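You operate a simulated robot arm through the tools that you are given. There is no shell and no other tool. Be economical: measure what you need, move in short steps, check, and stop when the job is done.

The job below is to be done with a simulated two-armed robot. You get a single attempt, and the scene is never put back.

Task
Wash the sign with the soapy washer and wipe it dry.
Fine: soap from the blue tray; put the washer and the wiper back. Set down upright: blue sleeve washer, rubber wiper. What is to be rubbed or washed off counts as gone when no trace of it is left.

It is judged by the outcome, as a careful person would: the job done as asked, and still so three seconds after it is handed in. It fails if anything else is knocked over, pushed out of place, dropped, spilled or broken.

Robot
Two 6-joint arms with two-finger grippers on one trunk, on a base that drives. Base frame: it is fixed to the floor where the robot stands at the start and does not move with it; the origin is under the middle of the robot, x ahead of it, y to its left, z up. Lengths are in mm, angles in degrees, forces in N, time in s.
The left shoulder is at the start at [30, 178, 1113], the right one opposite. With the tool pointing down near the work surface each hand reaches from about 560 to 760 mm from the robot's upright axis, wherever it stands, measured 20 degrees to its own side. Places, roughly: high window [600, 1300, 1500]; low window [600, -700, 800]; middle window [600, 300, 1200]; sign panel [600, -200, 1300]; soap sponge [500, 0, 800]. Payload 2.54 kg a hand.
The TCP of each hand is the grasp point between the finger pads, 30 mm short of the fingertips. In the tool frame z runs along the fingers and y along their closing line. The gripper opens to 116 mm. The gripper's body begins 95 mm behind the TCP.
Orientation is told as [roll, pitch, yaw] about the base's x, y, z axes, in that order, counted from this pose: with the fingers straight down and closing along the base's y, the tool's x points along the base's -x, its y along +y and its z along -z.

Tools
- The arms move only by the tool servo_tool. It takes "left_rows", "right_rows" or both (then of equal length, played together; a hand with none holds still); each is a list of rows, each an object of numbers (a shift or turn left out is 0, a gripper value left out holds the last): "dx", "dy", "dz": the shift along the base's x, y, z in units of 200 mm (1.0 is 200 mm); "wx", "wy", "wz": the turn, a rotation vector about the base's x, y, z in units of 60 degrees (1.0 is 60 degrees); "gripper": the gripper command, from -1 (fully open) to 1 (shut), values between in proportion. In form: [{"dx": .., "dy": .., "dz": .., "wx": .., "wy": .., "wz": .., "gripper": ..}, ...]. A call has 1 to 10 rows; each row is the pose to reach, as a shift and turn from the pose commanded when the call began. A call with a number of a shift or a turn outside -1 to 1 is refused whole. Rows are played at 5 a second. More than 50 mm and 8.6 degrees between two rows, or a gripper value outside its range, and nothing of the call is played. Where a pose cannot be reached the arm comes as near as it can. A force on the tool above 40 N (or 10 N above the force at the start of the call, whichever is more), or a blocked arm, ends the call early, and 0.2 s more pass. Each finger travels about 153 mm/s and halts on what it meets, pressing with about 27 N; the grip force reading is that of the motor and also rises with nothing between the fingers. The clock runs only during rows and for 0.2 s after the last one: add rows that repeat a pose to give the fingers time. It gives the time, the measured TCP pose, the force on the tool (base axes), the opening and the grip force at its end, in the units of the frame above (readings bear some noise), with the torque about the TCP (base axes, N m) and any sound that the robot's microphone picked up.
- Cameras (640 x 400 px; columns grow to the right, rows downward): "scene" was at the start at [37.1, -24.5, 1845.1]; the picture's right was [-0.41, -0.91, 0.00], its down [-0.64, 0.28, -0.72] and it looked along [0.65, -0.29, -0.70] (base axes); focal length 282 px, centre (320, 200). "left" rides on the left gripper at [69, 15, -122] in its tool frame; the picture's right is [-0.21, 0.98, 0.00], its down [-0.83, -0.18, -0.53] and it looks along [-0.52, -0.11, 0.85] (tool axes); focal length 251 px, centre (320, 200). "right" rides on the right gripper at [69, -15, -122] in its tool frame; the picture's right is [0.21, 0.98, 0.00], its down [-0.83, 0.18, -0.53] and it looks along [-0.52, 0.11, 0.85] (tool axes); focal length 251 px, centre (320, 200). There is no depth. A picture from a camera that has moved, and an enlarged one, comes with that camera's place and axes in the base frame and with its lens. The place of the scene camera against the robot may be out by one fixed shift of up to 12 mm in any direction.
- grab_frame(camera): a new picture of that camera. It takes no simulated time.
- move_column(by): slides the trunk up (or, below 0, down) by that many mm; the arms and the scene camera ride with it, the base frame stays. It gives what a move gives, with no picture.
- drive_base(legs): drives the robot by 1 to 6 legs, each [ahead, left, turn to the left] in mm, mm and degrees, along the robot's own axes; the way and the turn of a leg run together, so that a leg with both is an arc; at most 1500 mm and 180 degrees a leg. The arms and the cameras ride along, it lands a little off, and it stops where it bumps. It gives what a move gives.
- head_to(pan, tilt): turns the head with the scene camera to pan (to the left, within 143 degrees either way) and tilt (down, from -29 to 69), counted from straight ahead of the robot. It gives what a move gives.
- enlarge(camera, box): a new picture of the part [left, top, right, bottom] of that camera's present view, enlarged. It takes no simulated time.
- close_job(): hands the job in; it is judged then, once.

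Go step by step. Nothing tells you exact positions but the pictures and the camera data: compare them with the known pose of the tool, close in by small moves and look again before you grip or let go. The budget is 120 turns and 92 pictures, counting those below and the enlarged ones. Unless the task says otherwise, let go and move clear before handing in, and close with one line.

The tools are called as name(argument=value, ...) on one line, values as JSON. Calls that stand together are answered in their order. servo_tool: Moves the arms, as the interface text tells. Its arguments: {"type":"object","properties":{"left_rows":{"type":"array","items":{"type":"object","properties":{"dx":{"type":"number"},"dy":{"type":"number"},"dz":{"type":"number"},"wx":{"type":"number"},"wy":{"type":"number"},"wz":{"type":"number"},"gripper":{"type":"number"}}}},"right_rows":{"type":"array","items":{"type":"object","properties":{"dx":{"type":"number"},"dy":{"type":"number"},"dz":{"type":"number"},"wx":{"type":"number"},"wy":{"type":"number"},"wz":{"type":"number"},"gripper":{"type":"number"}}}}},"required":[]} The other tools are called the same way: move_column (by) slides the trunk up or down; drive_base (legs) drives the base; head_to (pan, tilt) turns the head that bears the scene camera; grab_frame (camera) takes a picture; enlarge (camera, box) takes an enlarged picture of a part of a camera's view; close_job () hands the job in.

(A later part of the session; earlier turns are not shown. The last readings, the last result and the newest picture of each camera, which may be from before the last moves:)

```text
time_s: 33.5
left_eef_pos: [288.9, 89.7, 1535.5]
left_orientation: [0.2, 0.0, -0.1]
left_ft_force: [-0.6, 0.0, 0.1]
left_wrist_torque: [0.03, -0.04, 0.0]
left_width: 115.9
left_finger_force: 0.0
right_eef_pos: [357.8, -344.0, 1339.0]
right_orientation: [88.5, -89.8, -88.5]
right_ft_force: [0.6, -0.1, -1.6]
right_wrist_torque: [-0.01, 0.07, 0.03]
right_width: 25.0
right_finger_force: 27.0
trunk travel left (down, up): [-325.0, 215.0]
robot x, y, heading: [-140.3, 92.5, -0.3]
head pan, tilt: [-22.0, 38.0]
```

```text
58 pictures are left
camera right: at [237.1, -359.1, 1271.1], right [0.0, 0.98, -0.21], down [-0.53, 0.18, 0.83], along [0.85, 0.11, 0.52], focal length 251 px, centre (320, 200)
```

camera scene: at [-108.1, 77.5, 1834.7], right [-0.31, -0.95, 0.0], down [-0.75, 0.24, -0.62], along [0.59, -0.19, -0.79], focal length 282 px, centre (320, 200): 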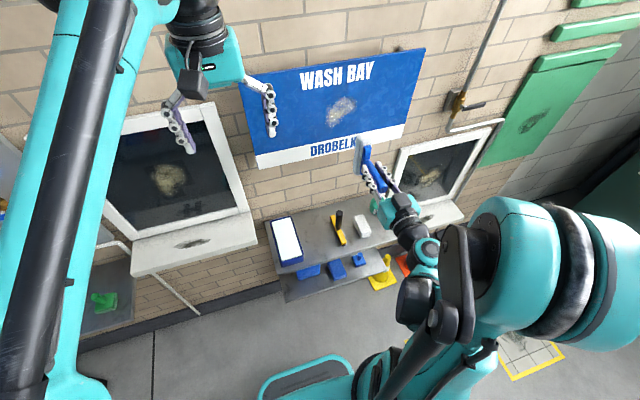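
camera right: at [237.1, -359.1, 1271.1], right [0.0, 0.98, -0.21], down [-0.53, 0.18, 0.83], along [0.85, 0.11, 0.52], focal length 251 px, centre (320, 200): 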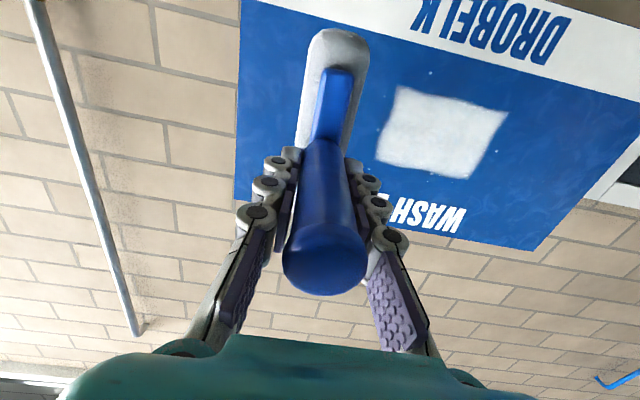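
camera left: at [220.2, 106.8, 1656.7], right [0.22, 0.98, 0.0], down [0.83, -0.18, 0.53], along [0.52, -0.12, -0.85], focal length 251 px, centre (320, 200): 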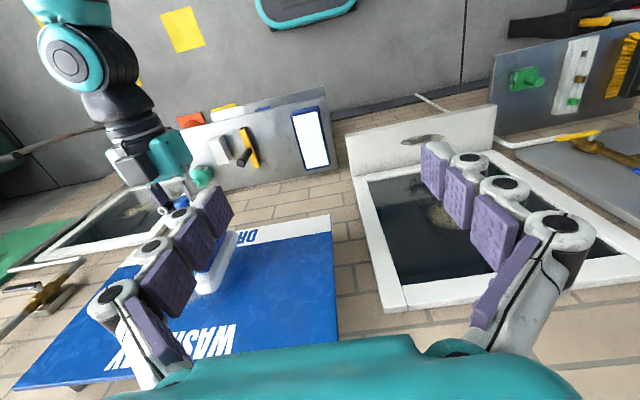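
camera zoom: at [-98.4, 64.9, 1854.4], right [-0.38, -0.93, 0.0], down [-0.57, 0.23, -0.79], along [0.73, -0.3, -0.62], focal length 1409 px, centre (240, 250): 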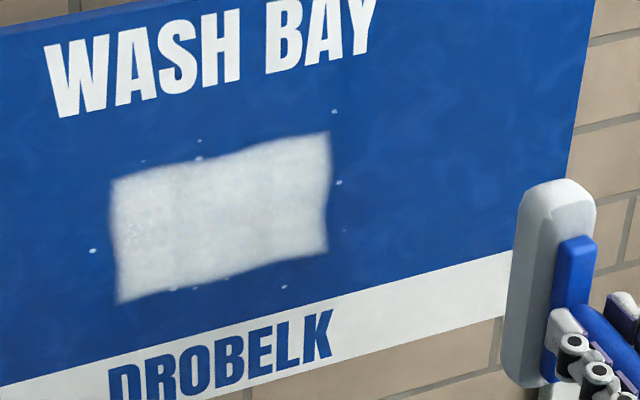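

The suds look even over y −260..−118, z 1295..1388. Now I take the washer back: tip the tool down again, then lower to its place at (486, −102).

servo_tool(right_rows=[{"wy": 0.14, "dx": -0.02}, {"wy": 0.28, "dx": -0.05}, {"wy": 0.42, "dx": -0.1, "dy": 0.1}, {"wy": 0.56, "dx": -0.12, "dy": 0.2}, {"wy": 0.7, "dx": -0.15, "dy": 0.35}, {"wy": 0.84, "dx": -0.15, "dy": 0.5}, {"wy": 0.98, "dx": -0.15, "dy": 0.7}])

servo_tool(right_rows=[{"wy": 0.13, "dz": -0.1, "dy": 0.1}, {"wy": 0.26, "dz": -0.2, "dy": 0.2}, {"wy": 0.39, "dz": -0.35, "dy": 0.3}, {"wy": 0.52, "dz": -0.5, "dy": 0.4}, {"wy": 0.52, "dz": -0.7, "dy": 0.45}, {"wy": 0.52, "dz": -0.9, "dy": 0.5}, {"wy": 0.52, "dz": -1.0, "dy": 0.51}])

grab_frame(camera="right")

```text
time_s: 35.1
left_eef_pos: [289.8, 92.8, 1535.3]
left_orientation: [0.1, -0.1, -0.1]
left_ft_force: [-0.4, 0.5, -0.2]
left_wrist_torque: [-0.03, 0.0, 0.01]
left_width: 116.3
left_finger_force: 0.2
right_eef_pos: [329.8, -201.0, 1341.0]
right_orientation: [0.0, -31.2, -0.1]
right_ft_force: [-0.2, 0.6, -1.7]
right_wrist_torque: [0.02, 0.03, -0.01]
right_width: 24.9
right_finger_force: 27.1
trunk travel left (down, up): [-325.0, 215.0]
robot x, y, heading: [-141.3, 91.2, -0.2]
head pan, tilt: [-22.0, 38.0]
```

```text
time_s: 36.7
left_eef_pos: [288.6, 92.1, 1534.5]
left_orientation: [0.0, 0.0, -0.2]
left_ft_force: [0.0, 0.0, 0.2]
left_wrist_torque: [-0.01, -0.05, 0.0]
left_width: 116.1
left_finger_force: 0.1
right_eef_pos: [329.2, -99.1, 1138.1]
right_orientation: [0.1, 0.0, -0.1]
right_ft_force: [0.6, -0.3, -2.4]
right_wrist_torque: [0.01, -0.01, 0.0]
right_width: 25.2
right_finger_force: 26.9
trunk travel left (down, up): [-325.0, 215.0]
robot x, y, heading: [-142.7, 88.4, -0.3]
head pan, tilt: [-22.0, 38.0]
```

```text
57 pictures are left
camera right: at [261.0, -115.4, 1261.2], right [-0.21, 0.98, 0.0], down [0.83, 0.18, 0.53], along [0.52, 0.11, -0.85], focal length 251 px, centre (320, 200)
```

right: 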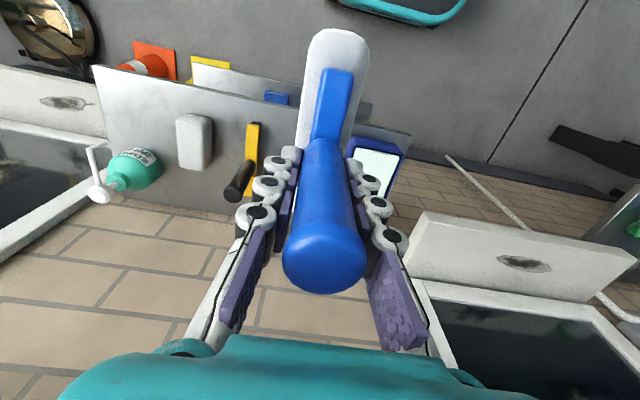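

The washer hangs upright. Moving above its original spot at z≈1000.

servo_tool(right_rows=[{"dz": -0.2}, {"dz": -0.4, "dx": 0.1}, {"dz": -0.55, "dx": 0.25}, {"dz": -0.65, "dx": 0.45}, {"dz": -0.7, "dx": 0.65, "dy": -0.012}, {"dz": -0.7, "dx": 0.785, "dy": -0.012}, {"dz": -0.7, "dx": 0.785, "dy": -0.012}])

grab_frame(camera="right")

grab_frame(camera="scene")

```text
time_s: 38.3
left_eef_pos: [288.5, 91.8, 1536.5]
left_orientation: [0.0, 0.0, -0.1]
left_ft_force: [0.1, 0.6, -0.2]
left_wrist_torque: [-0.03, 0.0, -0.01]
left_width: 116.1
left_finger_force: 0.0
right_eef_pos: [484.4, -101.6, 997.9]
right_orientation: [0.0, 0.0, -0.1]
right_ft_force: [-0.1, -0.7, -0.8]
right_wrist_torque: [0.02, -0.04, 0.0]
right_width: 25.2
right_finger_force: 27.3
trunk travel left (down, up): [-325.0, 215.0]
robot x, y, heading: [-142.6, 91.6, 0.0]
head pan, tilt: [-22.0, 38.0]
```

```text
56 pictures are left
camera right: at [416.4, -118.6, 1120.0], right [-0.21, 0.98, 0.0], down [0.83, 0.18, 0.53], along [0.52, 0.11, -0.85], focal length 251 px, centre (320, 200)
```

right: 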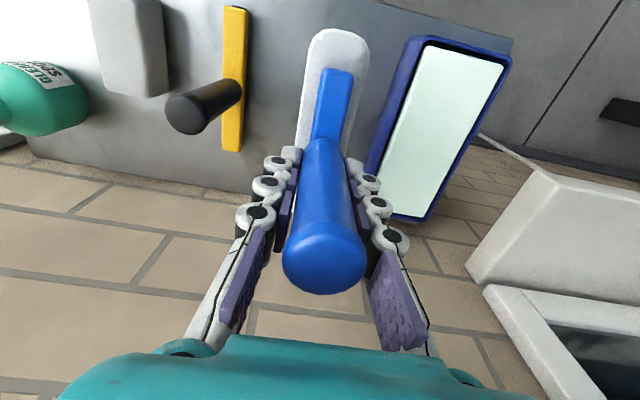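

```text
55 pictures are left
camera scene: at [-98.8, 67.3, 1854.5], right [-0.38, -0.93, 0.0], down [-0.57, 0.23, -0.79], along [0.73, -0.3, -0.62], focal length 282 px, centre (320, 200)
```

scene: 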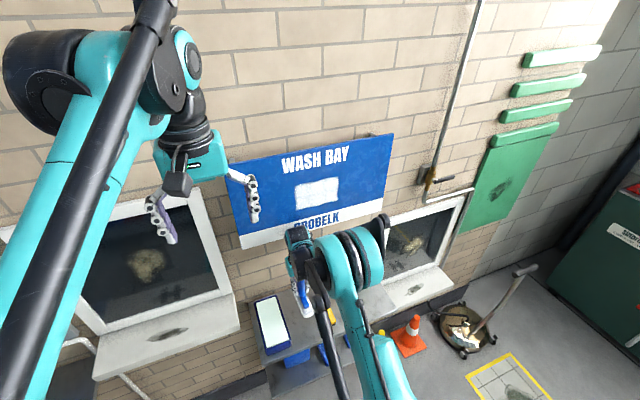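

Lowering in fine steps until the sleeve meets the shelf.

servo_tool(right_rows=[{"dx": 0.01, "dz": -0.15}, {"dx": 0.01, "dz": -0.3}, {"dx": 0.01, "dz": -0.42}, {"dx": 0.01, "dz": -0.47}, {"dx": 0.01, "dz": -0.5}, {"dx": 0.01, "dz": -0.525}, {"dx": 0.01, "dz": -0.545}])

```text
time_s: 39.9
left_eef_pos: [289.1, 91.1, 1535.6]
left_orientation: [0.0, 0.0, 0.0]
left_ft_force: [0.4, 0.3, 0.1]
left_wrist_torque: [-0.03, 0.02, -0.02]
left_width: 115.9
left_finger_force: 0.1
right_eef_pos: [488.2, -101.6, 891.7]
right_orientation: [0.0, -0.1, -0.1]
right_ft_force: [-1.2, -0.2, -2.8]
right_wrist_torque: [0.01, -0.03, 0.0]
right_width: 25.1
right_finger_force: 26.7
trunk travel left (down, up): [-325.0, 215.0]
robot x, y, heading: [-140.4, 91.1, -0.1]
head pan, tilt: [-22.0, 38.0]
```

servo_tool(right_rows=[{"dz": -0.015}, {"dz": -0.03}, {"dz": -0.042}, {"dz": -0.042}])

grab_frame(camera="right")

```text
time_s: 40.9
left_eef_pos: [288.1, 93.3, 1536.3]
left_orientation: [0.0, -0.1, -0.1]
left_ft_force: [-0.1, -0.4, -0.7]
left_wrist_torque: [0.01, -0.03, -0.01]
left_width: 115.9
left_finger_force: 0.1
right_eef_pos: [488.6, -102.1, 883.8]
right_orientation: [0.0, -0.1, 0.0]
right_ft_force: [5.4, -2.3, 17.8]
right_wrist_torque: [-0.03, 0.19, -0.04]
right_width: 25.0
right_finger_force: 27.3
trunk travel left (down, up): [-325.0, 215.0]
robot x, y, heading: [-143.0, 86.8, -0.3]
head pan, tilt: [-22.0, 38.0]
```

```text
54 pictures are left
camera right: at [419.0, -117.3, 1005.6], right [-0.21, 0.98, 0.0], down [0.83, 0.18, 0.53], along [0.52, 0.11, -0.84], focal length 251 px, centre (320, 200)
```

right: 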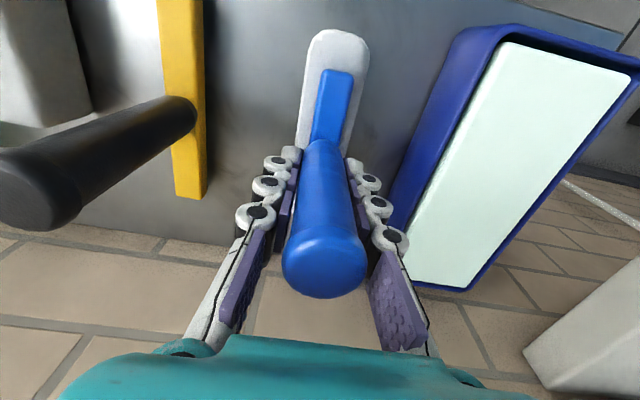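

It rests on the shelf (17.8 N). Easing up a millimetre, releasing, and rising clear.

servo_tool(right_rows=[{"dz": 0.008}, {"dz": 0.008, "gripper": 0.3}, {"dz": 0.008, "gripper": -0.2}, {"dz": 0.008, "gripper": -0.2}, {"dz": 0.1, "gripper": -0.2}, {"dz": 0.3}, {"dz": 0.5}, {"dz": 0.65}])

grab_frame(camera="right")

```text
time_s: 42.7
left_eef_pos: [288.6, 91.9, 1535.3]
left_orientation: [-0.1, -0.1, -0.1]
left_ft_force: [0.2, 0.2, 0.9]
left_wrist_torque: [0.0, 0.0, 0.01]
left_width: 116.1
left_finger_force: 0.1
right_eef_pos: [486.6, -102.0, 1014.2]
right_orientation: [-0.1, 0.0, 0.0]
right_ft_force: [-0.6, 0.1, 0.3]
right_wrist_torque: [-0.01, -0.03, -0.01]
right_width: 69.5
right_finger_force: 0.2
trunk travel left (down, up): [-325.0, 215.0]
robot x, y, heading: [-139.2, 91.2, -0.0]
head pan, tilt: [-22.0, 38.0]
```

```text
53 pictures are left
camera right: at [418.2, -117.3, 1136.8], right [-0.21, 0.98, 0.0], down [0.83, 0.18, 0.53], along [0.52, 0.11, -0.85], focal length 251 px, centre (320, 200)
```

right: 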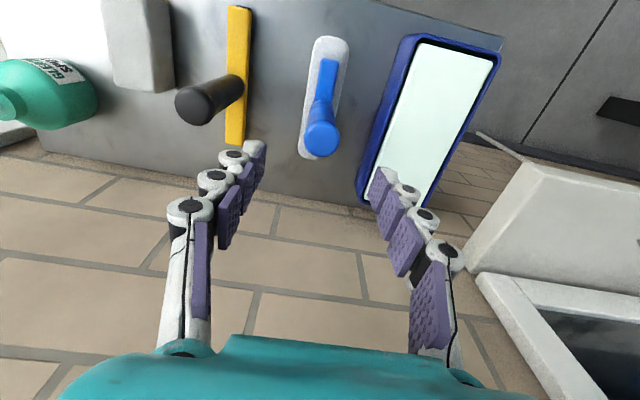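

The washer stands back in its spot. The wiper's handle is at about (480, −205), so I move above it.

servo_tool(right_rows=[{"dx": -0.01, "dy": -0.15}, {"dx": -0.02, "dy": -0.35}, {"dx": -0.033, "dy": -0.515}, {"dx": -0.033, "dy": -0.515}])

grab_frame(camera="right")

```text
time_s: 43.7
left_eef_pos: [289.2, 92.5, 1536.1]
left_orientation: [0.0, 0.1, -0.1]
left_ft_force: [-0.2, 0.4, -0.1]
left_wrist_torque: [0.0, 0.0, -0.01]
left_width: 116.2
left_finger_force: 0.0
right_eef_pos: [480.5, -205.3, 1014.2]
right_orientation: [0.0, 0.0, -0.1]
right_ft_force: [-0.7, 0.6, 0.8]
right_wrist_torque: [-0.01, -0.03, 0.0]
right_width: 69.6
right_finger_force: 0.0
trunk travel left (down, up): [-325.0, 215.0]
robot x, y, heading: [-139.4, 89.2, -0.3]
head pan, tilt: [-22.0, 38.0]
```

```text
52 pictures are left
camera right: at [411.8, -221.4, 1136.7], right [-0.21, 0.98, 0.0], down [0.83, 0.18, 0.53], along [0.52, 0.11, -0.85], focal length 251 px, centre (320, 200)
```

right: 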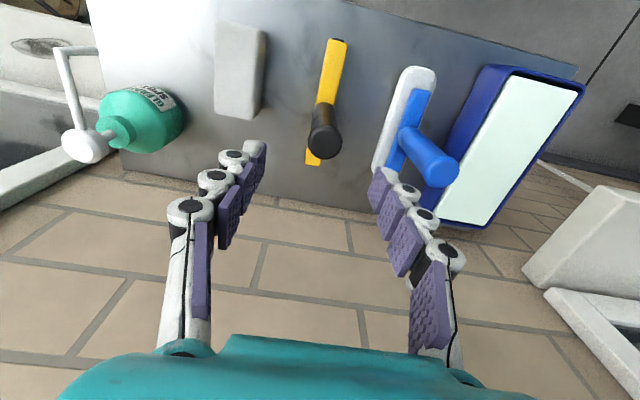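

The handle centre is at (481, −203). Lowering over it.

servo_tool(right_rows=[{"dy": 0.012, "dz": -0.2}, {"dy": 0.012, "dz": -0.4}, {"dy": 0.012, "dz": -0.57}, {"dy": 0.012, "dz": -0.57}])

grab_frame(camera="right")

enlarge(camera="scene", box=[240, 220, 400, 320])

```text
time_s: 44.7
left_eef_pos: [288.3, 91.6, 1536.3]
left_orientation: [0.0, 0.0, -0.1]
left_ft_force: [0.6, 0.2, 0.1]
left_wrist_torque: [0.0, -0.03, 0.01]
left_width: 116.0
left_finger_force: 0.1
right_eef_pos: [479.4, -202.5, 897.4]
right_orientation: [0.0, 0.0, -0.1]
right_ft_force: [-0.4, 0.2, 0.7]
right_wrist_torque: [0.0, -0.02, 0.0]
right_width: 70.0
right_finger_force: 0.1
trunk travel left (down, up): [-325.0, 215.0]
robot x, y, heading: [-144.2, 87.9, -0.0]
head pan, tilt: [-22.0, 38.0]
```

```text
51 pictures are left
camera right: at [411.1, -218.1, 1019.6], right [-0.21, 0.98, 0.0], down [0.83, 0.18, 0.53], along [0.52, 0.11, -0.85], focal length 251 px, centre (320, 200)
```

right: 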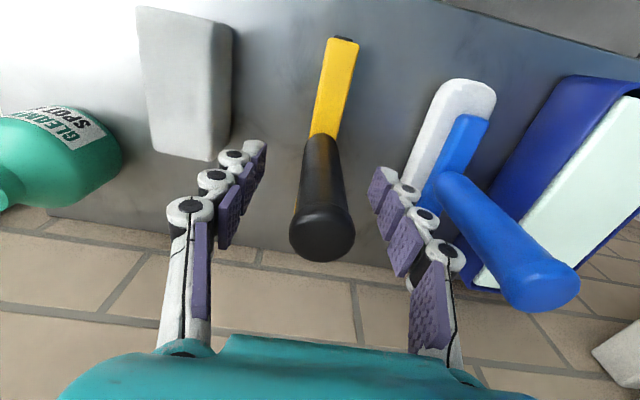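

```text
4.00 times, centred on (320, 270) of scene
camera zoom: at [-98.8, 67.6, 1854.5], right [-0.38, -0.93, 0.0], down [-0.57, 0.23, -0.79], along [0.73, -0.3, -0.62], focal length 1127 px, centre (320, -80)
```

zoom: 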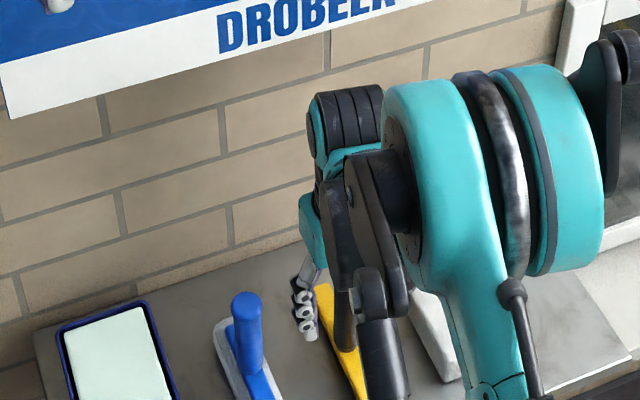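

The handle runs down to about z=835, so I grip a bit lower for a firmer hold.

servo_tool(right_rows=[{"dx": 0.005, "dz": -0.04}, {"dx": 0.005, "dz": -0.075}, {"dx": 0.005, "dz": -0.075, "gripper": 1}, {"dx": 0.005, "dz": -0.075, "gripper": 1}, {"dx": 0.005, "dz": -0.075, "gripper": 1}])

grab_frame(camera="right")

```text
time_s: 45.9
left_eef_pos: [289.3, 91.7, 1536.8]
left_orientation: [0.0, 0.0, 0.0]
left_ft_force: [0.0, 0.0, -0.6]
left_wrist_torque: [0.01, 0.0, 0.02]
left_width: 116.1
left_finger_force: 0.1
right_eef_pos: [482.6, -202.1, 883.9]
right_orientation: [0.1, 0.0, -0.1]
right_ft_force: [0.4, -1.0, 1.4]
right_wrist_torque: [-0.01, -0.04, 0.02]
right_width: 25.9
right_finger_force: 27.0
trunk travel left (down, up): [-325.0, 215.0]
robot x, y, heading: [-143.3, 88.9, -0.1]
head pan, tilt: [-22.0, 38.0]
```

```text
49 pictures are left
camera right: at [414.2, -218.5, 1006.5], right [-0.21, 0.98, 0.0], down [0.83, 0.18, 0.53], along [0.52, 0.11, -0.85], focal length 251 px, centre (320, 200)
```

right: 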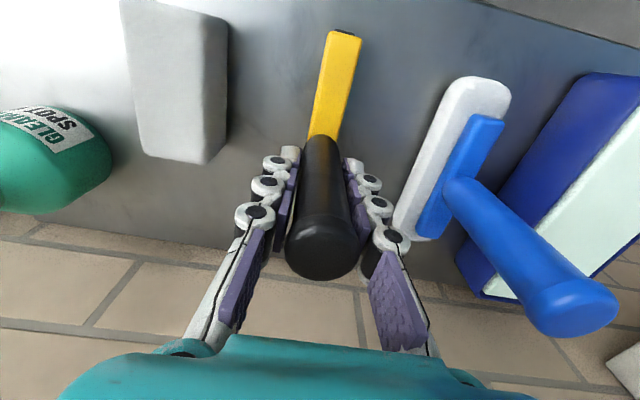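

The wiper is gripped at (483, −202, 884). I lift it, back away, rise and tip it toward the sign.

servo_tool(right_rows=[{"dz": 0.2}, {"dz": 0.4}, {"dz": 0.6}, {"dz": 0.75}, {"dz": 0.8, "dx": -0.2}, {"dz": 0.85, "dx": -0.42}, {"dz": 0.9, "dx": -0.62}, {"dz": 1.0, "dx": -0.78}])

servo_tool(right_rows=[{"dz": 0.2, "dy": 0.05}, {"dz": 0.4, "dy": 0.1}, {"dz": 0.6, "dy": 0.15, "wy": -0.13}, {"dz": 0.8, "dy": 0.2, "wy": -0.26}, {"dz": 0.95, "dy": 0.3, "wy": -0.39}, {"dz": 1.0, "dy": 0.4, "wy": -0.52}, {"dz": 1.0, "dy": 0.5, "wy": -0.66}, {"dz": 1.0, "dy": 0.6, "wy": -0.8}])

servo_tool(right_rows=[{"dx": 0.05, "dz": 0.05, "wy": -0.14}, {"dx": 0.1, "dz": 0.1, "wy": -0.28}, {"dx": 0.15, "dz": 0.15, "wy": -0.42}, {"dx": 0.2, "dz": 0.2, "wy": -0.56}, {"dx": 0.3, "dz": 0.27, "wy": -0.7}, {"dx": 0.4, "dz": 0.31, "wy": -0.7}, {"dx": 0.5, "dz": 0.31, "wy": -0.7}])

enlarge(camera="scene", box=[200, 100, 440, 250])

grab_frame(camera="right")

```text
time_s: 47.7
left_eef_pos: [286.4, 93.1, 1537.0]
left_orientation: [-0.1, -0.1, -0.1]
left_ft_force: [-0.1, -0.6, -0.6]
left_wrist_torque: [-0.01, -0.04, 0.01]
left_width: 115.9
left_finger_force: 0.0
right_eef_pos: [325.2, -201.0, 1084.0]
right_orientation: [-0.1, -0.1, -0.1]
right_ft_force: [-0.6, 0.3, -1.9]
right_wrist_torque: [-0.02, -0.03, -0.01]
right_width: 26.0
right_finger_force: 27.0
trunk travel left (down, up): [-325.0, 215.0]
robot x, y, heading: [-141.7, 93.0, -0.1]
head pan, tilt: [-22.0, 38.0]
```

```text
time_s: 49.5
left_eef_pos: [288.6, 91.1, 1535.1]
left_orientation: [0.0, -0.1, 0.0]
left_ft_force: [-1.0, -0.6, -0.2]
left_wrist_torque: [0.05, 0.0, -0.04]
left_width: 116.1
left_finger_force: 0.0
right_eef_pos: [324.8, -79.8, 1283.7]
right_orientation: [0.1, -48.1, -0.2]
right_ft_force: [-0.4, 0.0, -2.3]
right_wrist_torque: [-0.02, 0.06, 0.0]
right_width: 26.1
right_finger_force: 27.0
trunk travel left (down, up): [-325.0, 215.0]
robot x, y, heading: [-140.4, 88.2, -0.1]
head pan, tilt: [-22.0, 38.0]
```

```text
time_s: 51.1
left_eef_pos: [291.4, 92.5, 1534.6]
left_orientation: [0.0, 0.2, -0.1]
left_ft_force: [0.3, -0.4, 0.2]
left_wrist_torque: [0.02, 0.07, -0.02]
left_width: 115.9
left_finger_force: 0.1
right_eef_pos: [429.6, -80.0, 1343.8]
right_orientation: [45.5, -89.9, -45.6]
right_ft_force: [0.0, -0.2, -2.2]
right_wrist_torque: [-0.01, 0.1, 0.01]
right_width: 25.7
right_finger_force: 26.9
right hand out of reach, approached as far as the arm can: row 5
trunk travel left (down, up): [-325.0, 215.0]
robot x, y, heading: [-140.2, 95.0, -0.2]
head pan, tilt: [-22.0, 38.0]
```

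```text
2.67 times, centred on (320, 175) of scene
camera zoom: at [-95.8, 67.4, 1854.3], right [-0.38, -0.93, 0.0], down [-0.57, 0.23, -0.79], along [0.73, -0.3, -0.62], focal length 752 px, centre (320, 267)
```

zoom: 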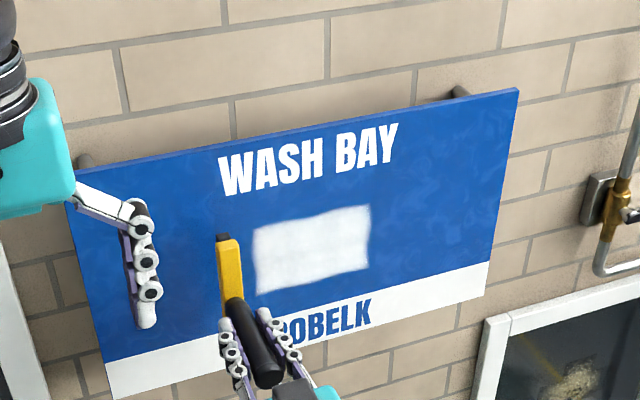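

```text
47 pictures are left
camera right: at [307.8, -96.5, 1275.3], right [0.0, 0.98, -0.21], down [-0.53, 0.18, 0.83], along [0.85, 0.11, 0.52], focal length 251 px, centre (320, 200)
```

right: 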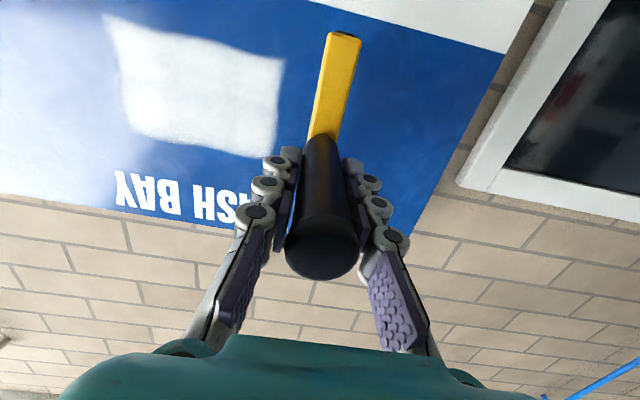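

The wiper is upright against the sign's left part, left of the suds. Advancing to touch, watching force.

servo_tool(right_rows=[{"dx": 0.06}, {"dx": 0.1}, {"dx": 0.13}, {"dx": 0.15}, {"dx": 0.165}, {"dx": 0.175}])

```text
time_s: 52.5
left_eef_pos: [289.7, 91.7, 1535.3]
left_orientation: [0.0, 0.1, -0.1]
left_ft_force: [0.7, 0.1, -0.5]
left_wrist_torque: [0.0, 0.03, 0.03]
left_width: 116.0
left_finger_force: 0.1
right_eef_pos: [462.3, -82.2, 1345.5]
right_orientation: [67.8, -89.9, -67.8]
right_ft_force: [-0.5, 1.0, -3.2]
right_wrist_torque: [0.02, 0.1, -0.02]
right_width: 25.9
right_finger_force: 27.0
trunk travel left (down, up): [-325.0, 215.0]
robot x, y, heading: [-140.8, 88.9, -0.1]
head pan, tilt: [-22.0, 38.0]
```

servo_tool(right_rows=[{"dx": 0.01}, {"dx": 0.02}, {"dx": 0.03}, {"dx": 0.03}])

grab_frame(camera="right")

```text
time_s: 53.5
left_eef_pos: [286.3, 91.0, 1536.0]
left_orientation: [0.0, 0.0, -0.1]
left_ft_force: [-0.4, -0.1, -0.3]
left_wrist_torque: [0.01, -0.01, -0.03]
left_width: 116.0
left_finger_force: 0.1
right_eef_pos: [467.2, -82.7, 1346.9]
right_orientation: [119.3, -89.9, -119.3]
right_ft_force: [-16.6, 2.2, -11.3]
right_wrist_torque: [-0.01, 0.29, 0.15]
right_width: 25.9
right_finger_force: 27.0
trunk travel left (down, up): [-325.0, 215.0]
robot x, y, heading: [-139.5, 89.6, -0.3]
head pan, tilt: [-22.0, 38.0]
```

```text
46 pictures are left
camera right: at [344.4, -98.1, 1278.1], right [0.0, 0.98, -0.21], down [-0.53, 0.18, 0.83], along [0.84, 0.11, 0.52], focal length 251 px, centre (320, 200)
```

right: 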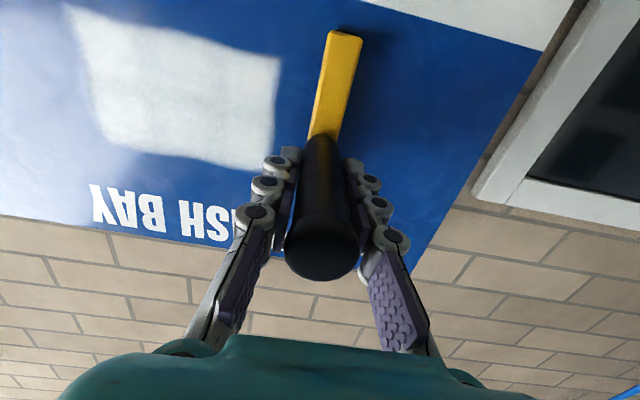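

Contact at about 17 N. Sweeping right across the suds.

servo_tool(right_rows=[{"dx": -0.004, "dy": -0.1}, {"dx": -0.004, "dy": -0.2}, {"dx": -0.004, "dy": -0.3}, {"dx": -0.004, "dy": -0.4}, {"dx": -0.004, "dy": -0.5}, {"dx": -0.004, "dy": -0.6}, {"dx": -0.004, "dy": -0.7}, {"dx": -0.004, "dy": -0.8}, {"dx": -0.004, "dy": -0.9}, {"dx": -0.004, "dy": -1.0}])

enlarge(camera="scene", box=[240, 140, 400, 240])

grab_frame(camera="right")

```text
time_s: 55.7
left_eef_pos: [289.4, 90.6, 1534.0]
left_orientation: [0.1, 0.1, -0.1]
left_ft_force: [0.7, -0.5, 0.1]
left_wrist_torque: [-0.04, -0.03, -0.01]
left_width: 116.1
left_finger_force: 0.1
right_eef_pos: [466.5, -283.2, 1345.2]
right_orientation: [91.3, -89.9, -91.4]
right_ft_force: [-0.9, 0.9, -3.2]
right_wrist_torque: [0.01, 0.09, 0.02]
right_width: 25.5
right_finger_force: 27.2
trunk travel left (down, up): [-325.0, 215.0]
robot x, y, heading: [-142.4, 92.7, 0.0]
head pan, tilt: [-22.0, 38.0]
```

```text
4.00 times, centred on (320, 190) of scene
camera zoom: at [-98.6, 66.6, 1854.4], right [-0.38, -0.93, 0.0], down [-0.57, 0.23, -0.79], along [0.73, -0.3, -0.62], focal length 1127 px, centre (320, 240)
```

zoom: 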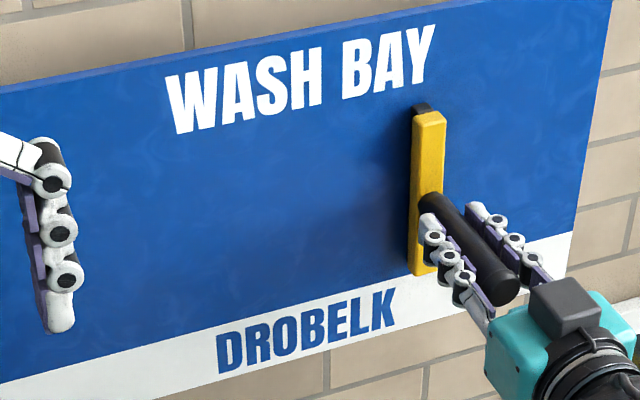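

```text
44 pictures are left
camera right: at [344.9, -298.9, 1276.4], right [0.0, 0.98, -0.21], down [-0.53, 0.18, 0.83], along [0.85, 0.11, 0.52], focal length 251 px, centre (320, 200)
```

right: 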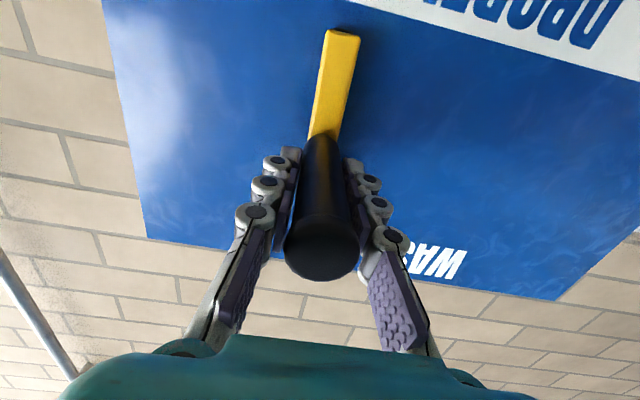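

The sign looks clean behind the blade. I'll press lightly once more for the last strip to the right, then back off and inspect.

servo_tool(right_rows=[{"dy": 0.12}, {"dx": 0.02, "dy": 0.2}, {"dx": 0.02, "dy": 0.1}, {"dx": 0.02, "dy": 0.0}, {"dx": 0.02, "dy": -0.1}, {"dx": 0.0, "dy": -0.13}, {"dx": -0.2, "dy": -0.13}, {"dx": -0.4, "dy": -0.13}, {"dx": -0.5, "dy": -0.3}, {"dx": -0.5, "dy": -0.5}])

enlarge(camera="scene", box=[260, 145, 388, 225])

enlarge(camera="right", box=[240, 0, 640, 250])

```text
time_s: 57.9
left_eef_pos: [289.7, 88.6, 1535.8]
left_orientation: [0.1, 0.0, -0.1]
left_ft_force: [0.2, -1.0, 0.6]
left_wrist_torque: [0.02, 0.01, 0.01]
left_width: 116.0
left_finger_force: 0.0
right_eef_pos: [368.8, -387.4, 1346.8]
right_orientation: [81.0, -89.8, -81.0]
right_ft_force: [0.1, -1.0, -3.3]
right_wrist_torque: [0.02, 0.06, 0.05]
right_width: 25.6
right_finger_force: 26.9
trunk travel left (down, up): [-325.0, 215.0]
robot x, y, heading: [-138.5, 89.3, -0.3]
head pan, tilt: [-22.0, 38.0]
```

```text
5.00 times, centred on (324, 185) of scene
camera zoom: at [-97.7, 64.9, 1854.3], right [-0.38, -0.93, 0.0], down [-0.57, 0.23, -0.79], along [0.73, -0.3, -0.62], focal length 1409 px, centre (300, 275)
```

zoom: 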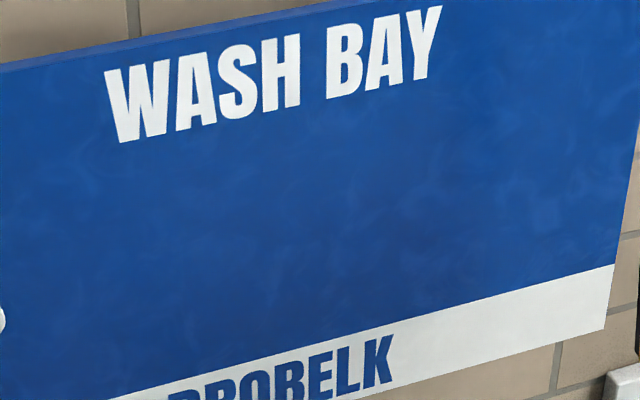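

```text
1.60 times, centred on (440, 125) of right
camera zoom: at [247.7, -402.4, 1278.2], right [0.0, 0.98, -0.21], down [-0.53, 0.18, 0.83], along [0.85, 0.11, 0.52], focal length 402 px, centre (128, 320)
```

zoom: 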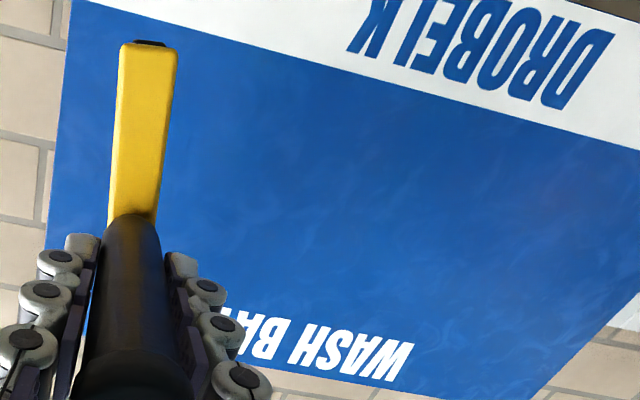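

The sign is spotless, with no stain, suds or flecks left. Now I take the wiper back to (483, −202).

servo_tool(right_rows=[{"wy": 0.14, "dx": -0.04}, {"wy": 0.28, "dx": -0.08, "dy": 0.1}, {"wy": 0.42, "dx": -0.12, "dy": 0.25}, {"wy": 0.56, "dx": -0.15, "dy": 0.4}, {"wy": 0.7, "dx": -0.18, "dy": 0.6}, {"wy": 0.84, "dx": -0.2, "dy": 0.8}, {"wy": 0.98, "dx": -0.2, "dy": 0.927}])

servo_tool(right_rows=[{"wy": 0.13, "dz": -0.1}, {"wy": 0.26, "dz": -0.2}, {"wy": 0.39, "dz": -0.35}, {"wy": 0.52, "dz": -0.5}, {"wy": 0.52, "dz": -0.7}, {"wy": 0.52, "dz": -0.9}, {"wy": 0.52, "dz": -1.0}])

grab_frame(camera="right")

```text
time_s: 59.5
left_eef_pos: [290.8, 90.3, 1535.4]
left_orientation: [0.0, 0.0, -0.1]
left_ft_force: [0.8, -0.2, 0.5]
left_wrist_torque: [0.05, 0.02, -0.01]
left_width: 116.1
left_finger_force: 0.0
right_eef_pos: [320.0, -216.9, 1345.7]
right_orientation: [1.8, -31.8, -0.3]
right_ft_force: [-0.1, -0.1, -2.5]
right_wrist_torque: [-0.02, 0.07, 0.02]
right_width: 25.8
right_finger_force: 27.2
right hand out of reach, approached as far as the arm can: row 7
trunk travel left (down, up): [-325.0, 215.0]
robot x, y, heading: [-140.7, 93.4, -0.0]
head pan, tilt: [-22.0, 38.0]
```

```text
time_s: 61.1
left_eef_pos: [288.2, 92.8, 1534.3]
left_orientation: [-0.2, 0.0, -0.1]
left_ft_force: [0.5, 0.0, 1.1]
left_wrist_torque: [0.01, 0.01, -0.02]
left_width: 116.3
left_finger_force: 0.2
right_eef_pos: [320.8, -214.3, 1145.8]
right_orientation: [14.8, -6.8, -0.9]
right_ft_force: [0.5, -0.2, -2.1]
right_wrist_torque: [-0.01, 0.03, -0.03]
right_width: 25.9
right_finger_force: 27.2
right hand out of reach, approached as far as the arm can: row 1, 2, 3, 4, 5, 6, 7
trunk travel left (down, up): [-325.0, 215.0]
robot x, y, heading: [-141.4, 93.0, -0.2]
head pan, tilt: [-22.0, 38.0]
```

```text
41 pictures are left
camera right: at [238.2, -259.3, 1250.9], right [-0.23, 0.95, 0.22], down [0.76, 0.03, 0.66], along [0.62, 0.31, -0.72], focal length 251 px, centre (320, 200)
```

right: 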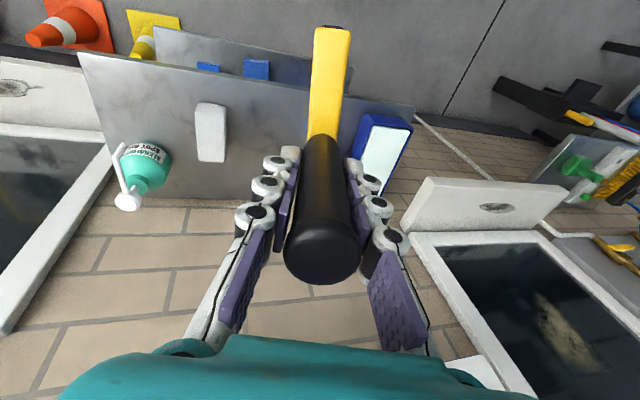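

The hand ran into its reach limit near the body and is tilted 15°. I'll move out forward, where it should right itself.

servo_tool(right_rows=[{"dx": 0.1, "dz": -0.03}, {"dx": 0.2, "dz": -0.06}, {"dx": 0.3, "dz": -0.1}, {"dx": 0.4, "dz": -0.2}, {"dx": 0.4, "dz": -0.25}, {"dx": 0.4, "dz": -0.25}])

```text
time_s: 62.5
left_eef_pos: [290.1, 90.8, 1534.4]
left_orientation: [-0.1, 0.0, -0.1]
left_ft_force: [-0.1, -0.4, -0.8]
left_wrist_torque: [0.0, 0.02, -0.01]
left_width: 115.7
left_finger_force: 0.0
right_eef_pos: [400.2, -216.6, 1095.0]
right_orientation: [14.7, -6.7, -1.0]
right_ft_force: [-1.4, 0.0, -3.0]
right_wrist_torque: [-0.06, 0.01, 0.03]
right_width: 25.8
right_finger_force: 27.5
trunk travel left (down, up): [-325.0, 215.0]
robot x, y, heading: [-138.0, 89.7, 0.1]
head pan, tilt: [-22.0, 38.0]
```

servo_tool(right_rows=[{"wx": -0.08, "wy": 0.037}, {"wx": -0.16, "wy": 0.075, "dy": 0.04}, {"wx": -0.245, "wy": 0.112, "dy": 0.072}, {"wx": -0.245, "wy": 0.112, "dy": 0.072}])

grab_frame(camera="right")

```text
time_s: 63.5
left_eef_pos: [289.1, 90.3, 1534.6]
left_orientation: [-0.1, 0.1, -0.1]
left_ft_force: [0.1, -0.2, -0.2]
left_wrist_torque: [-0.01, -0.03, 0.01]
left_width: 115.8
left_finger_force: 0.1
right_eef_pos: [400.5, -200.6, 1095.9]
right_orientation: [15.2, -5.6, -0.7]
right_ft_force: [0.2, -0.4, -1.8]
right_wrist_torque: [-0.06, 0.02, 0.01]
right_width: 25.7
right_finger_force: 26.8
right hand out of reach, approached as far as the arm can: row 1, 2, 3, 4
trunk travel left (down, up): [-325.0, 215.0]
robot x, y, heading: [-141.3, 92.5, -0.2]
head pan, tilt: [-22.0, 38.0]
```

```text
40 pictures are left
camera right: at [320.2, -247.3, 1202.7], right [-0.23, 0.95, 0.23], down [0.77, 0.02, 0.64], along [0.6, 0.32, -0.73], focal length 251 px, centre (320, 200)
```

right: 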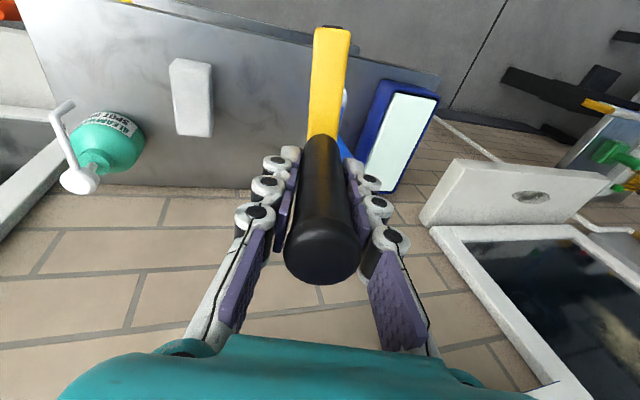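

The wrist seems to be against a joint limit in this configuration. Let me look at the arm.

grab_frame(camera="scene")

grab_frame(camera="left")

```text
39 pictures are left
camera scene: at [-98.0, 67.0, 1854.4], right [-0.38, -0.93, 0.0], down [-0.57, 0.23, -0.79], along [0.73, -0.3, -0.62], focal length 282 px, centre (320, 200)
```

scene: 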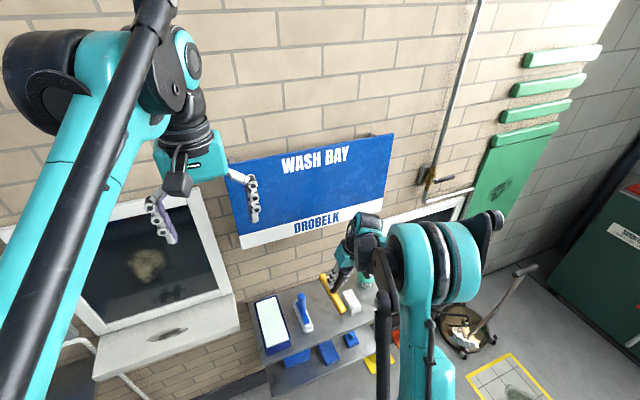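

```text
38 pictures are left
camera left: at [220.1, 106.5, 1656.7], right [0.22, 0.98, 0.0], down [0.83, -0.18, 0.53], along [0.52, -0.12, -0.85], focal length 251 px, centre (320, 200)
```

left: 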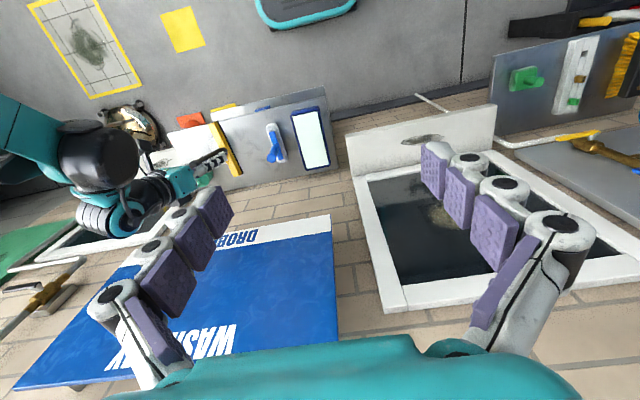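

I'll try moving outward over the shelf (still high) and righting the tool there, where this pose was reachable before.

servo_tool(right_rows=[{"dx": 0.1}, {"dx": 0.2}, {"dx": 0.3}, {"dx": 0.4}, {"dx": 0.4, "wx": -0.08, "wy": 0.03}, {"dx": 0.4, "wx": -0.16, "wy": 0.06}, {"dx": 0.4, "wx": -0.24, "wy": 0.09}, {"dx": 0.4, "wx": -0.24, "wy": 0.09}])

```text
time_s: 65.3
left_eef_pos: [288.1, 91.9, 1535.8]
left_orientation: [-0.1, 0.1, 0.0]
left_ft_force: [0.6, 0.0, -0.1]
left_wrist_torque: [0.03, -0.01, -0.02]
left_width: 116.1
left_finger_force: 0.0
right_eef_pos: [479.7, -200.6, 1095.5]
right_orientation: [15.3, -5.2, -0.6]
right_ft_force: [-0.5, -0.3, -2.8]
right_wrist_torque: [-0.01, -0.01, -0.01]
right_width: 25.7
right_finger_force: 26.7
right hand out of reach, approached as far as the arm can: row 5, 6, 7, 8
trunk travel left (down, up): [-325.0, 215.0]
robot x, y, heading: [-141.7, 93.9, 0.1]
head pan, tilt: [-22.0, 38.0]
```

Still limited. I'll back off and test whether the tool can straighten farther to the right, to learn which way the wrist is limited.

servo_tool(right_rows=[{"dx": -0.2}, {"dx": -0.4}, {"dx": -0.4, "dy": -0.2}, {"dx": -0.4, "dy": -0.4}, {"dx": -0.4, "dy": -0.6}, {"dx": -0.4, "dy": -0.8}, {"dx": -0.4, "dy": -0.8, "wx": -0.12, "wy": 0.04}, {"dx": -0.4, "dy": -0.8, "wx": -0.24, "wy": 0.09}, {"dx": -0.4, "dy": -0.8, "wx": -0.25, "wy": 0.09}])

```text
time_s: 67.3
left_eef_pos: [288.4, 90.8, 1535.8]
left_orientation: [0.0, -0.1, -0.1]
left_ft_force: [-0.3, 0.2, -0.2]
left_wrist_torque: [0.05, 0.02, 0.02]
left_width: 116.1
left_finger_force: 0.0
right_eef_pos: [399.4, -359.1, 1097.2]
right_orientation: [13.7, -8.6, -1.2]
right_ft_force: [-0.6, -0.3, -1.5]
right_wrist_torque: [-0.05, 0.01, 0.01]
right_width: 25.7
right_finger_force: 27.2
right hand out of reach, approached as far as the arm can: row 7, 8, 9
trunk travel left (down, up): [-325.0, 215.0]
robot x, y, heading: [-143.4, 91.2, 0.0]
head pan, tilt: [-22.0, 38.0]
```

The tilt limit stays the same, so the wrist has settled into another branch. I'll undo it: go up, point the tool forward again, and come back along the route that worked for the washer.

servo_tool(right_rows=[{"dz": 0.2}, {"dz": 0.4, "wy": -0.1}, {"dz": 0.6, "wy": -0.2}, {"dz": 0.8, "wy": -0.32}, {"dz": 0.95, "wy": -0.44}, {"dz": 1.0, "wy": -0.57}, {"dz": 1.0, "wy": -0.7}, {"dz": 1.0, "wy": -0.84}])

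servo_tool(right_rows=[{"dz": 0.1, "wy": -0.12}, {"dz": 0.2, "wy": -0.24}, {"dz": 0.22, "wy": -0.36}, {"dz": 0.22, "wy": -0.48}, {"dz": 0.22, "wy": -0.53}])

grab_frame(camera="scene")

```text
time_s: 69.1
left_eef_pos: [289.9, 90.0, 1535.4]
left_orientation: [0.1, 0.0, -0.1]
left_ft_force: [-0.3, 0.7, 0.3]
left_wrist_torque: [-0.05, -0.05, 0.0]
left_width: 116.1
left_finger_force: 0.1
right_eef_pos: [400.4, -361.0, 1296.8]
right_orientation: [15.5, -59.1, -2.3]
right_ft_force: [-0.6, 0.3, -2.4]
right_wrist_torque: [-0.03, 0.11, 0.02]
right_width: 25.6
right_finger_force: 27.4
trunk travel left (down, up): [-325.0, 215.0]
robot x, y, heading: [-142.6, 89.8, -0.1]
head pan, tilt: [-22.0, 38.0]
```

```text
time_s: 70.3
left_eef_pos: [290.1, 90.5, 1536.7]
left_orientation: [0.0, 0.1, -0.1]
left_ft_force: [1.0, 0.1, 0.3]
left_wrist_torque: [-0.01, 0.0, -0.03]
left_width: 116.0
left_finger_force: 0.1
right_eef_pos: [399.5, -360.2, 1340.9]
right_orientation: [139.9, -88.5, -126.3]
right_ft_force: [-0.1, -0.4, -2.6]
right_wrist_torque: [-0.07, 0.12, 0.01]
right_width: 25.8
right_finger_force: 27.0
trunk travel left (down, up): [-325.0, 215.0]
robot x, y, heading: [-140.3, 91.9, -0.1]
head pan, tilt: [-22.0, 38.0]
```

```text
37 pictures are left
camera scene: at [-98.0, 67.1, 1854.4], right [-0.38, -0.93, 0.0], down [-0.57, 0.23, -0.79], along [0.73, -0.3, -0.62], focal length 282 px, centre (320, 200)
```

scene: 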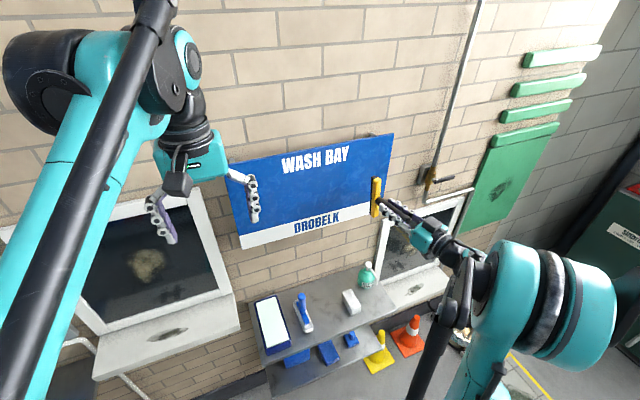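

Now the tool points forward but yawed about 14°. Straighten that, then move left to y≈−210 and see if it stays straight.

servo_tool(right_rows=[{"wz": -0.11}, {"wz": -0.227}, {"wz": -0.227, "dy": 0.2}, {"wz": -0.227, "dy": 0.4}, {"wz": -0.227, "dy": 0.6}, {"wz": -0.227, "dy": 0.8}, {"wz": -0.227, "dy": 0.8}])

servo_tool(right_rows=[{"wy": 0.13}, {"wy": 0.26}, {"wy": 0.39}, {"wy": 0.52}, {"wy": 0.52}])

```text
time_s: 71.9
left_eef_pos: [290.8, 89.8, 1535.1]
left_orientation: [0.1, 0.0, 0.0]
left_ft_force: [0.7, -1.0, -0.1]
left_wrist_torque: [0.03, -0.02, 0.0]
left_width: 115.9
left_finger_force: 0.1
right_eef_pos: [401.7, -198.8, 1341.3]
right_orientation: [135.4, -88.5, -135.5]
right_ft_force: [0.3, -0.7, -2.7]
right_wrist_torque: [0.0, 0.06, 0.01]
right_width: 25.7
right_finger_force: 26.9
trunk travel left (down, up): [-325.0, 215.0]
robot x, y, heading: [-143.0, 92.6, 0.0]
head pan, tilt: [-22.0, 38.0]
```

```text
time_s: 73.1
left_eef_pos: [288.4, 90.4, 1536.0]
left_orientation: [0.1, 0.0, -0.2]
left_ft_force: [0.6, 0.3, -0.5]
left_wrist_torque: [-0.01, -0.02, 0.01]
left_width: 115.6
left_finger_force: 0.0
right_eef_pos: [400.6, -200.6, 1341.3]
right_orientation: [1.5, -59.6, -1.9]
right_ft_force: [-0.4, 0.1, -1.6]
right_wrist_torque: [0.02, 0.1, 0.0]
right_width: 25.8
right_finger_force: 26.9
trunk travel left (down, up): [-325.0, 215.0]
robot x, y, heading: [-139.9, 86.3, -0.1]
head pan, tilt: [-22.0, 38.0]
```

servo_tool(right_rows=[{"wy": 0.12, "dz": -0.05}, {"wy": 0.24, "dz": -0.15}, {"wy": 0.36, "dz": -0.25}, {"wy": 0.48, "dz": -0.35}, {"wy": 0.6, "dz": -0.45}, {"wy": 0.6, "dz": -0.45}])

servo_tool(right_rows=[{"wy": 0.1, "dz": -0.1}, {"wy": 0.2, "dz": -0.2}, {"wy": 0.3, "dz": -0.3}, {"wy": 0.393, "dz": -0.4}, {"wy": 0.393, "dz": -0.4}])

```text
time_s: 74.5
left_eef_pos: [287.9, 92.8, 1535.6]
left_orientation: [0.0, 0.0, -0.1]
left_ft_force: [-0.3, -0.1, 0.8]
left_wrist_torque: [0.01, -0.01, -0.04]
left_width: 115.8
left_finger_force: 0.1
right_eef_pos: [387.2, -234.0, 1249.3]
right_orientation: [5.6, -26.3, -1.3]
right_ft_force: [-0.3, 0.6, -2.1]
right_wrist_torque: [-0.01, 0.0, -0.03]
right_width: 25.8
right_finger_force: 27.2
right hand out of reach, approached as far as the arm can: row 3, 4, 5, 6
trunk travel left (down, up): [-325.0, 215.0]
robot x, y, heading: [-139.1, 90.0, -0.2]
head pan, tilt: [-22.0, 38.0]
```

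```text
time_s: 75.7
left_eef_pos: [288.0, 92.0, 1535.1]
left_orientation: [0.0, 0.1, -0.1]
left_ft_force: [-0.1, 0.4, -0.4]
left_wrist_torque: [0.0, 0.0, -0.02]
left_width: 116.0
left_finger_force: 0.1
right_eef_pos: [385.1, -231.6, 1169.8]
right_orientation: [14.6, -6.6, -2.0]
right_ft_force: [-0.2, 0.2, -1.7]
right_wrist_torque: [-0.05, 0.01, 0.0]
right_width: 25.8
right_finger_force: 26.6
right hand out of reach, approached as far as the arm can: row 1, 2, 3, 4, 5
trunk travel left (down, up): [-325.0, 215.0]
robot x, y, heading: [-138.8, 88.1, -0.1]
head pan, tilt: [-22.0, 38.0]
```

Still limited. The wiper went up on the left (y≈−80) but came down on the right, which wound the wrist; I'll reverse that exactly by pointing forward again, going to y≈−80 and tipping down there.

servo_tool(right_rows=[{"dz": 0.2, "dy": -0.1}, {"dz": 0.4, "dy": -0.2, "wy": -0.1}, {"dz": 0.6, "dy": -0.3, "wy": -0.2}, {"dz": 0.75, "dy": -0.4, "wy": -0.32}, {"dz": 0.85, "dy": -0.5, "wy": -0.44}, {"dz": 0.87, "dy": -0.6, "wy": -0.57}, {"dz": 0.87, "dy": -0.6, "wy": -0.7}, {"dz": 0.87, "dy": -0.6, "wy": -0.84}])

servo_tool(right_rows=[{"wy": -0.12}, {"wy": -0.24}, {"wy": -0.36}, {"wy": -0.48}, {"wy": -0.55}])

```text
time_s: 77.5
left_eef_pos: [289.1, 91.7, 1536.1]
left_orientation: [0.0, 0.0, -0.1]
left_ft_force: [0.1, -0.1, -0.9]
left_wrist_torque: [0.05, 0.0, -0.02]
left_width: 115.8
left_finger_force: 0.1
right_eef_pos: [385.9, -351.3, 1342.3]
right_orientation: [17.1, -57.3, -3.2]
right_ft_force: [0.1, 0.3, -2.2]
right_wrist_torque: [0.0, 0.08, 0.0]
right_width: 25.7
right_finger_force: 27.4
trunk travel left (down, up): [-325.0, 215.0]
robot x, y, heading: [-139.2, 89.4, -0.0]
head pan, tilt: [-22.0, 38.0]
```

```text
time_s: 78.7
left_eef_pos: [290.2, 90.7, 1535.4]
left_orientation: [0.0, -0.1, -0.1]
left_ft_force: [-0.3, -0.2, 0.6]
left_wrist_torque: [0.0, -0.01, -0.03]
left_width: 116.1
left_finger_force: 0.0
right_eef_pos: [386.4, -352.9, 1344.2]
right_orientation: [112.7, -88.2, -98.3]
right_ft_force: [0.6, 0.0, -3.0]
right_wrist_torque: [-0.05, 0.12, -0.03]
right_width: 25.7
right_finger_force: 26.9
trunk travel left (down, up): [-325.0, 215.0]
robot x, y, heading: [-141.1, 92.8, -0.2]
head pan, tilt: [-22.0, 38.0]
```

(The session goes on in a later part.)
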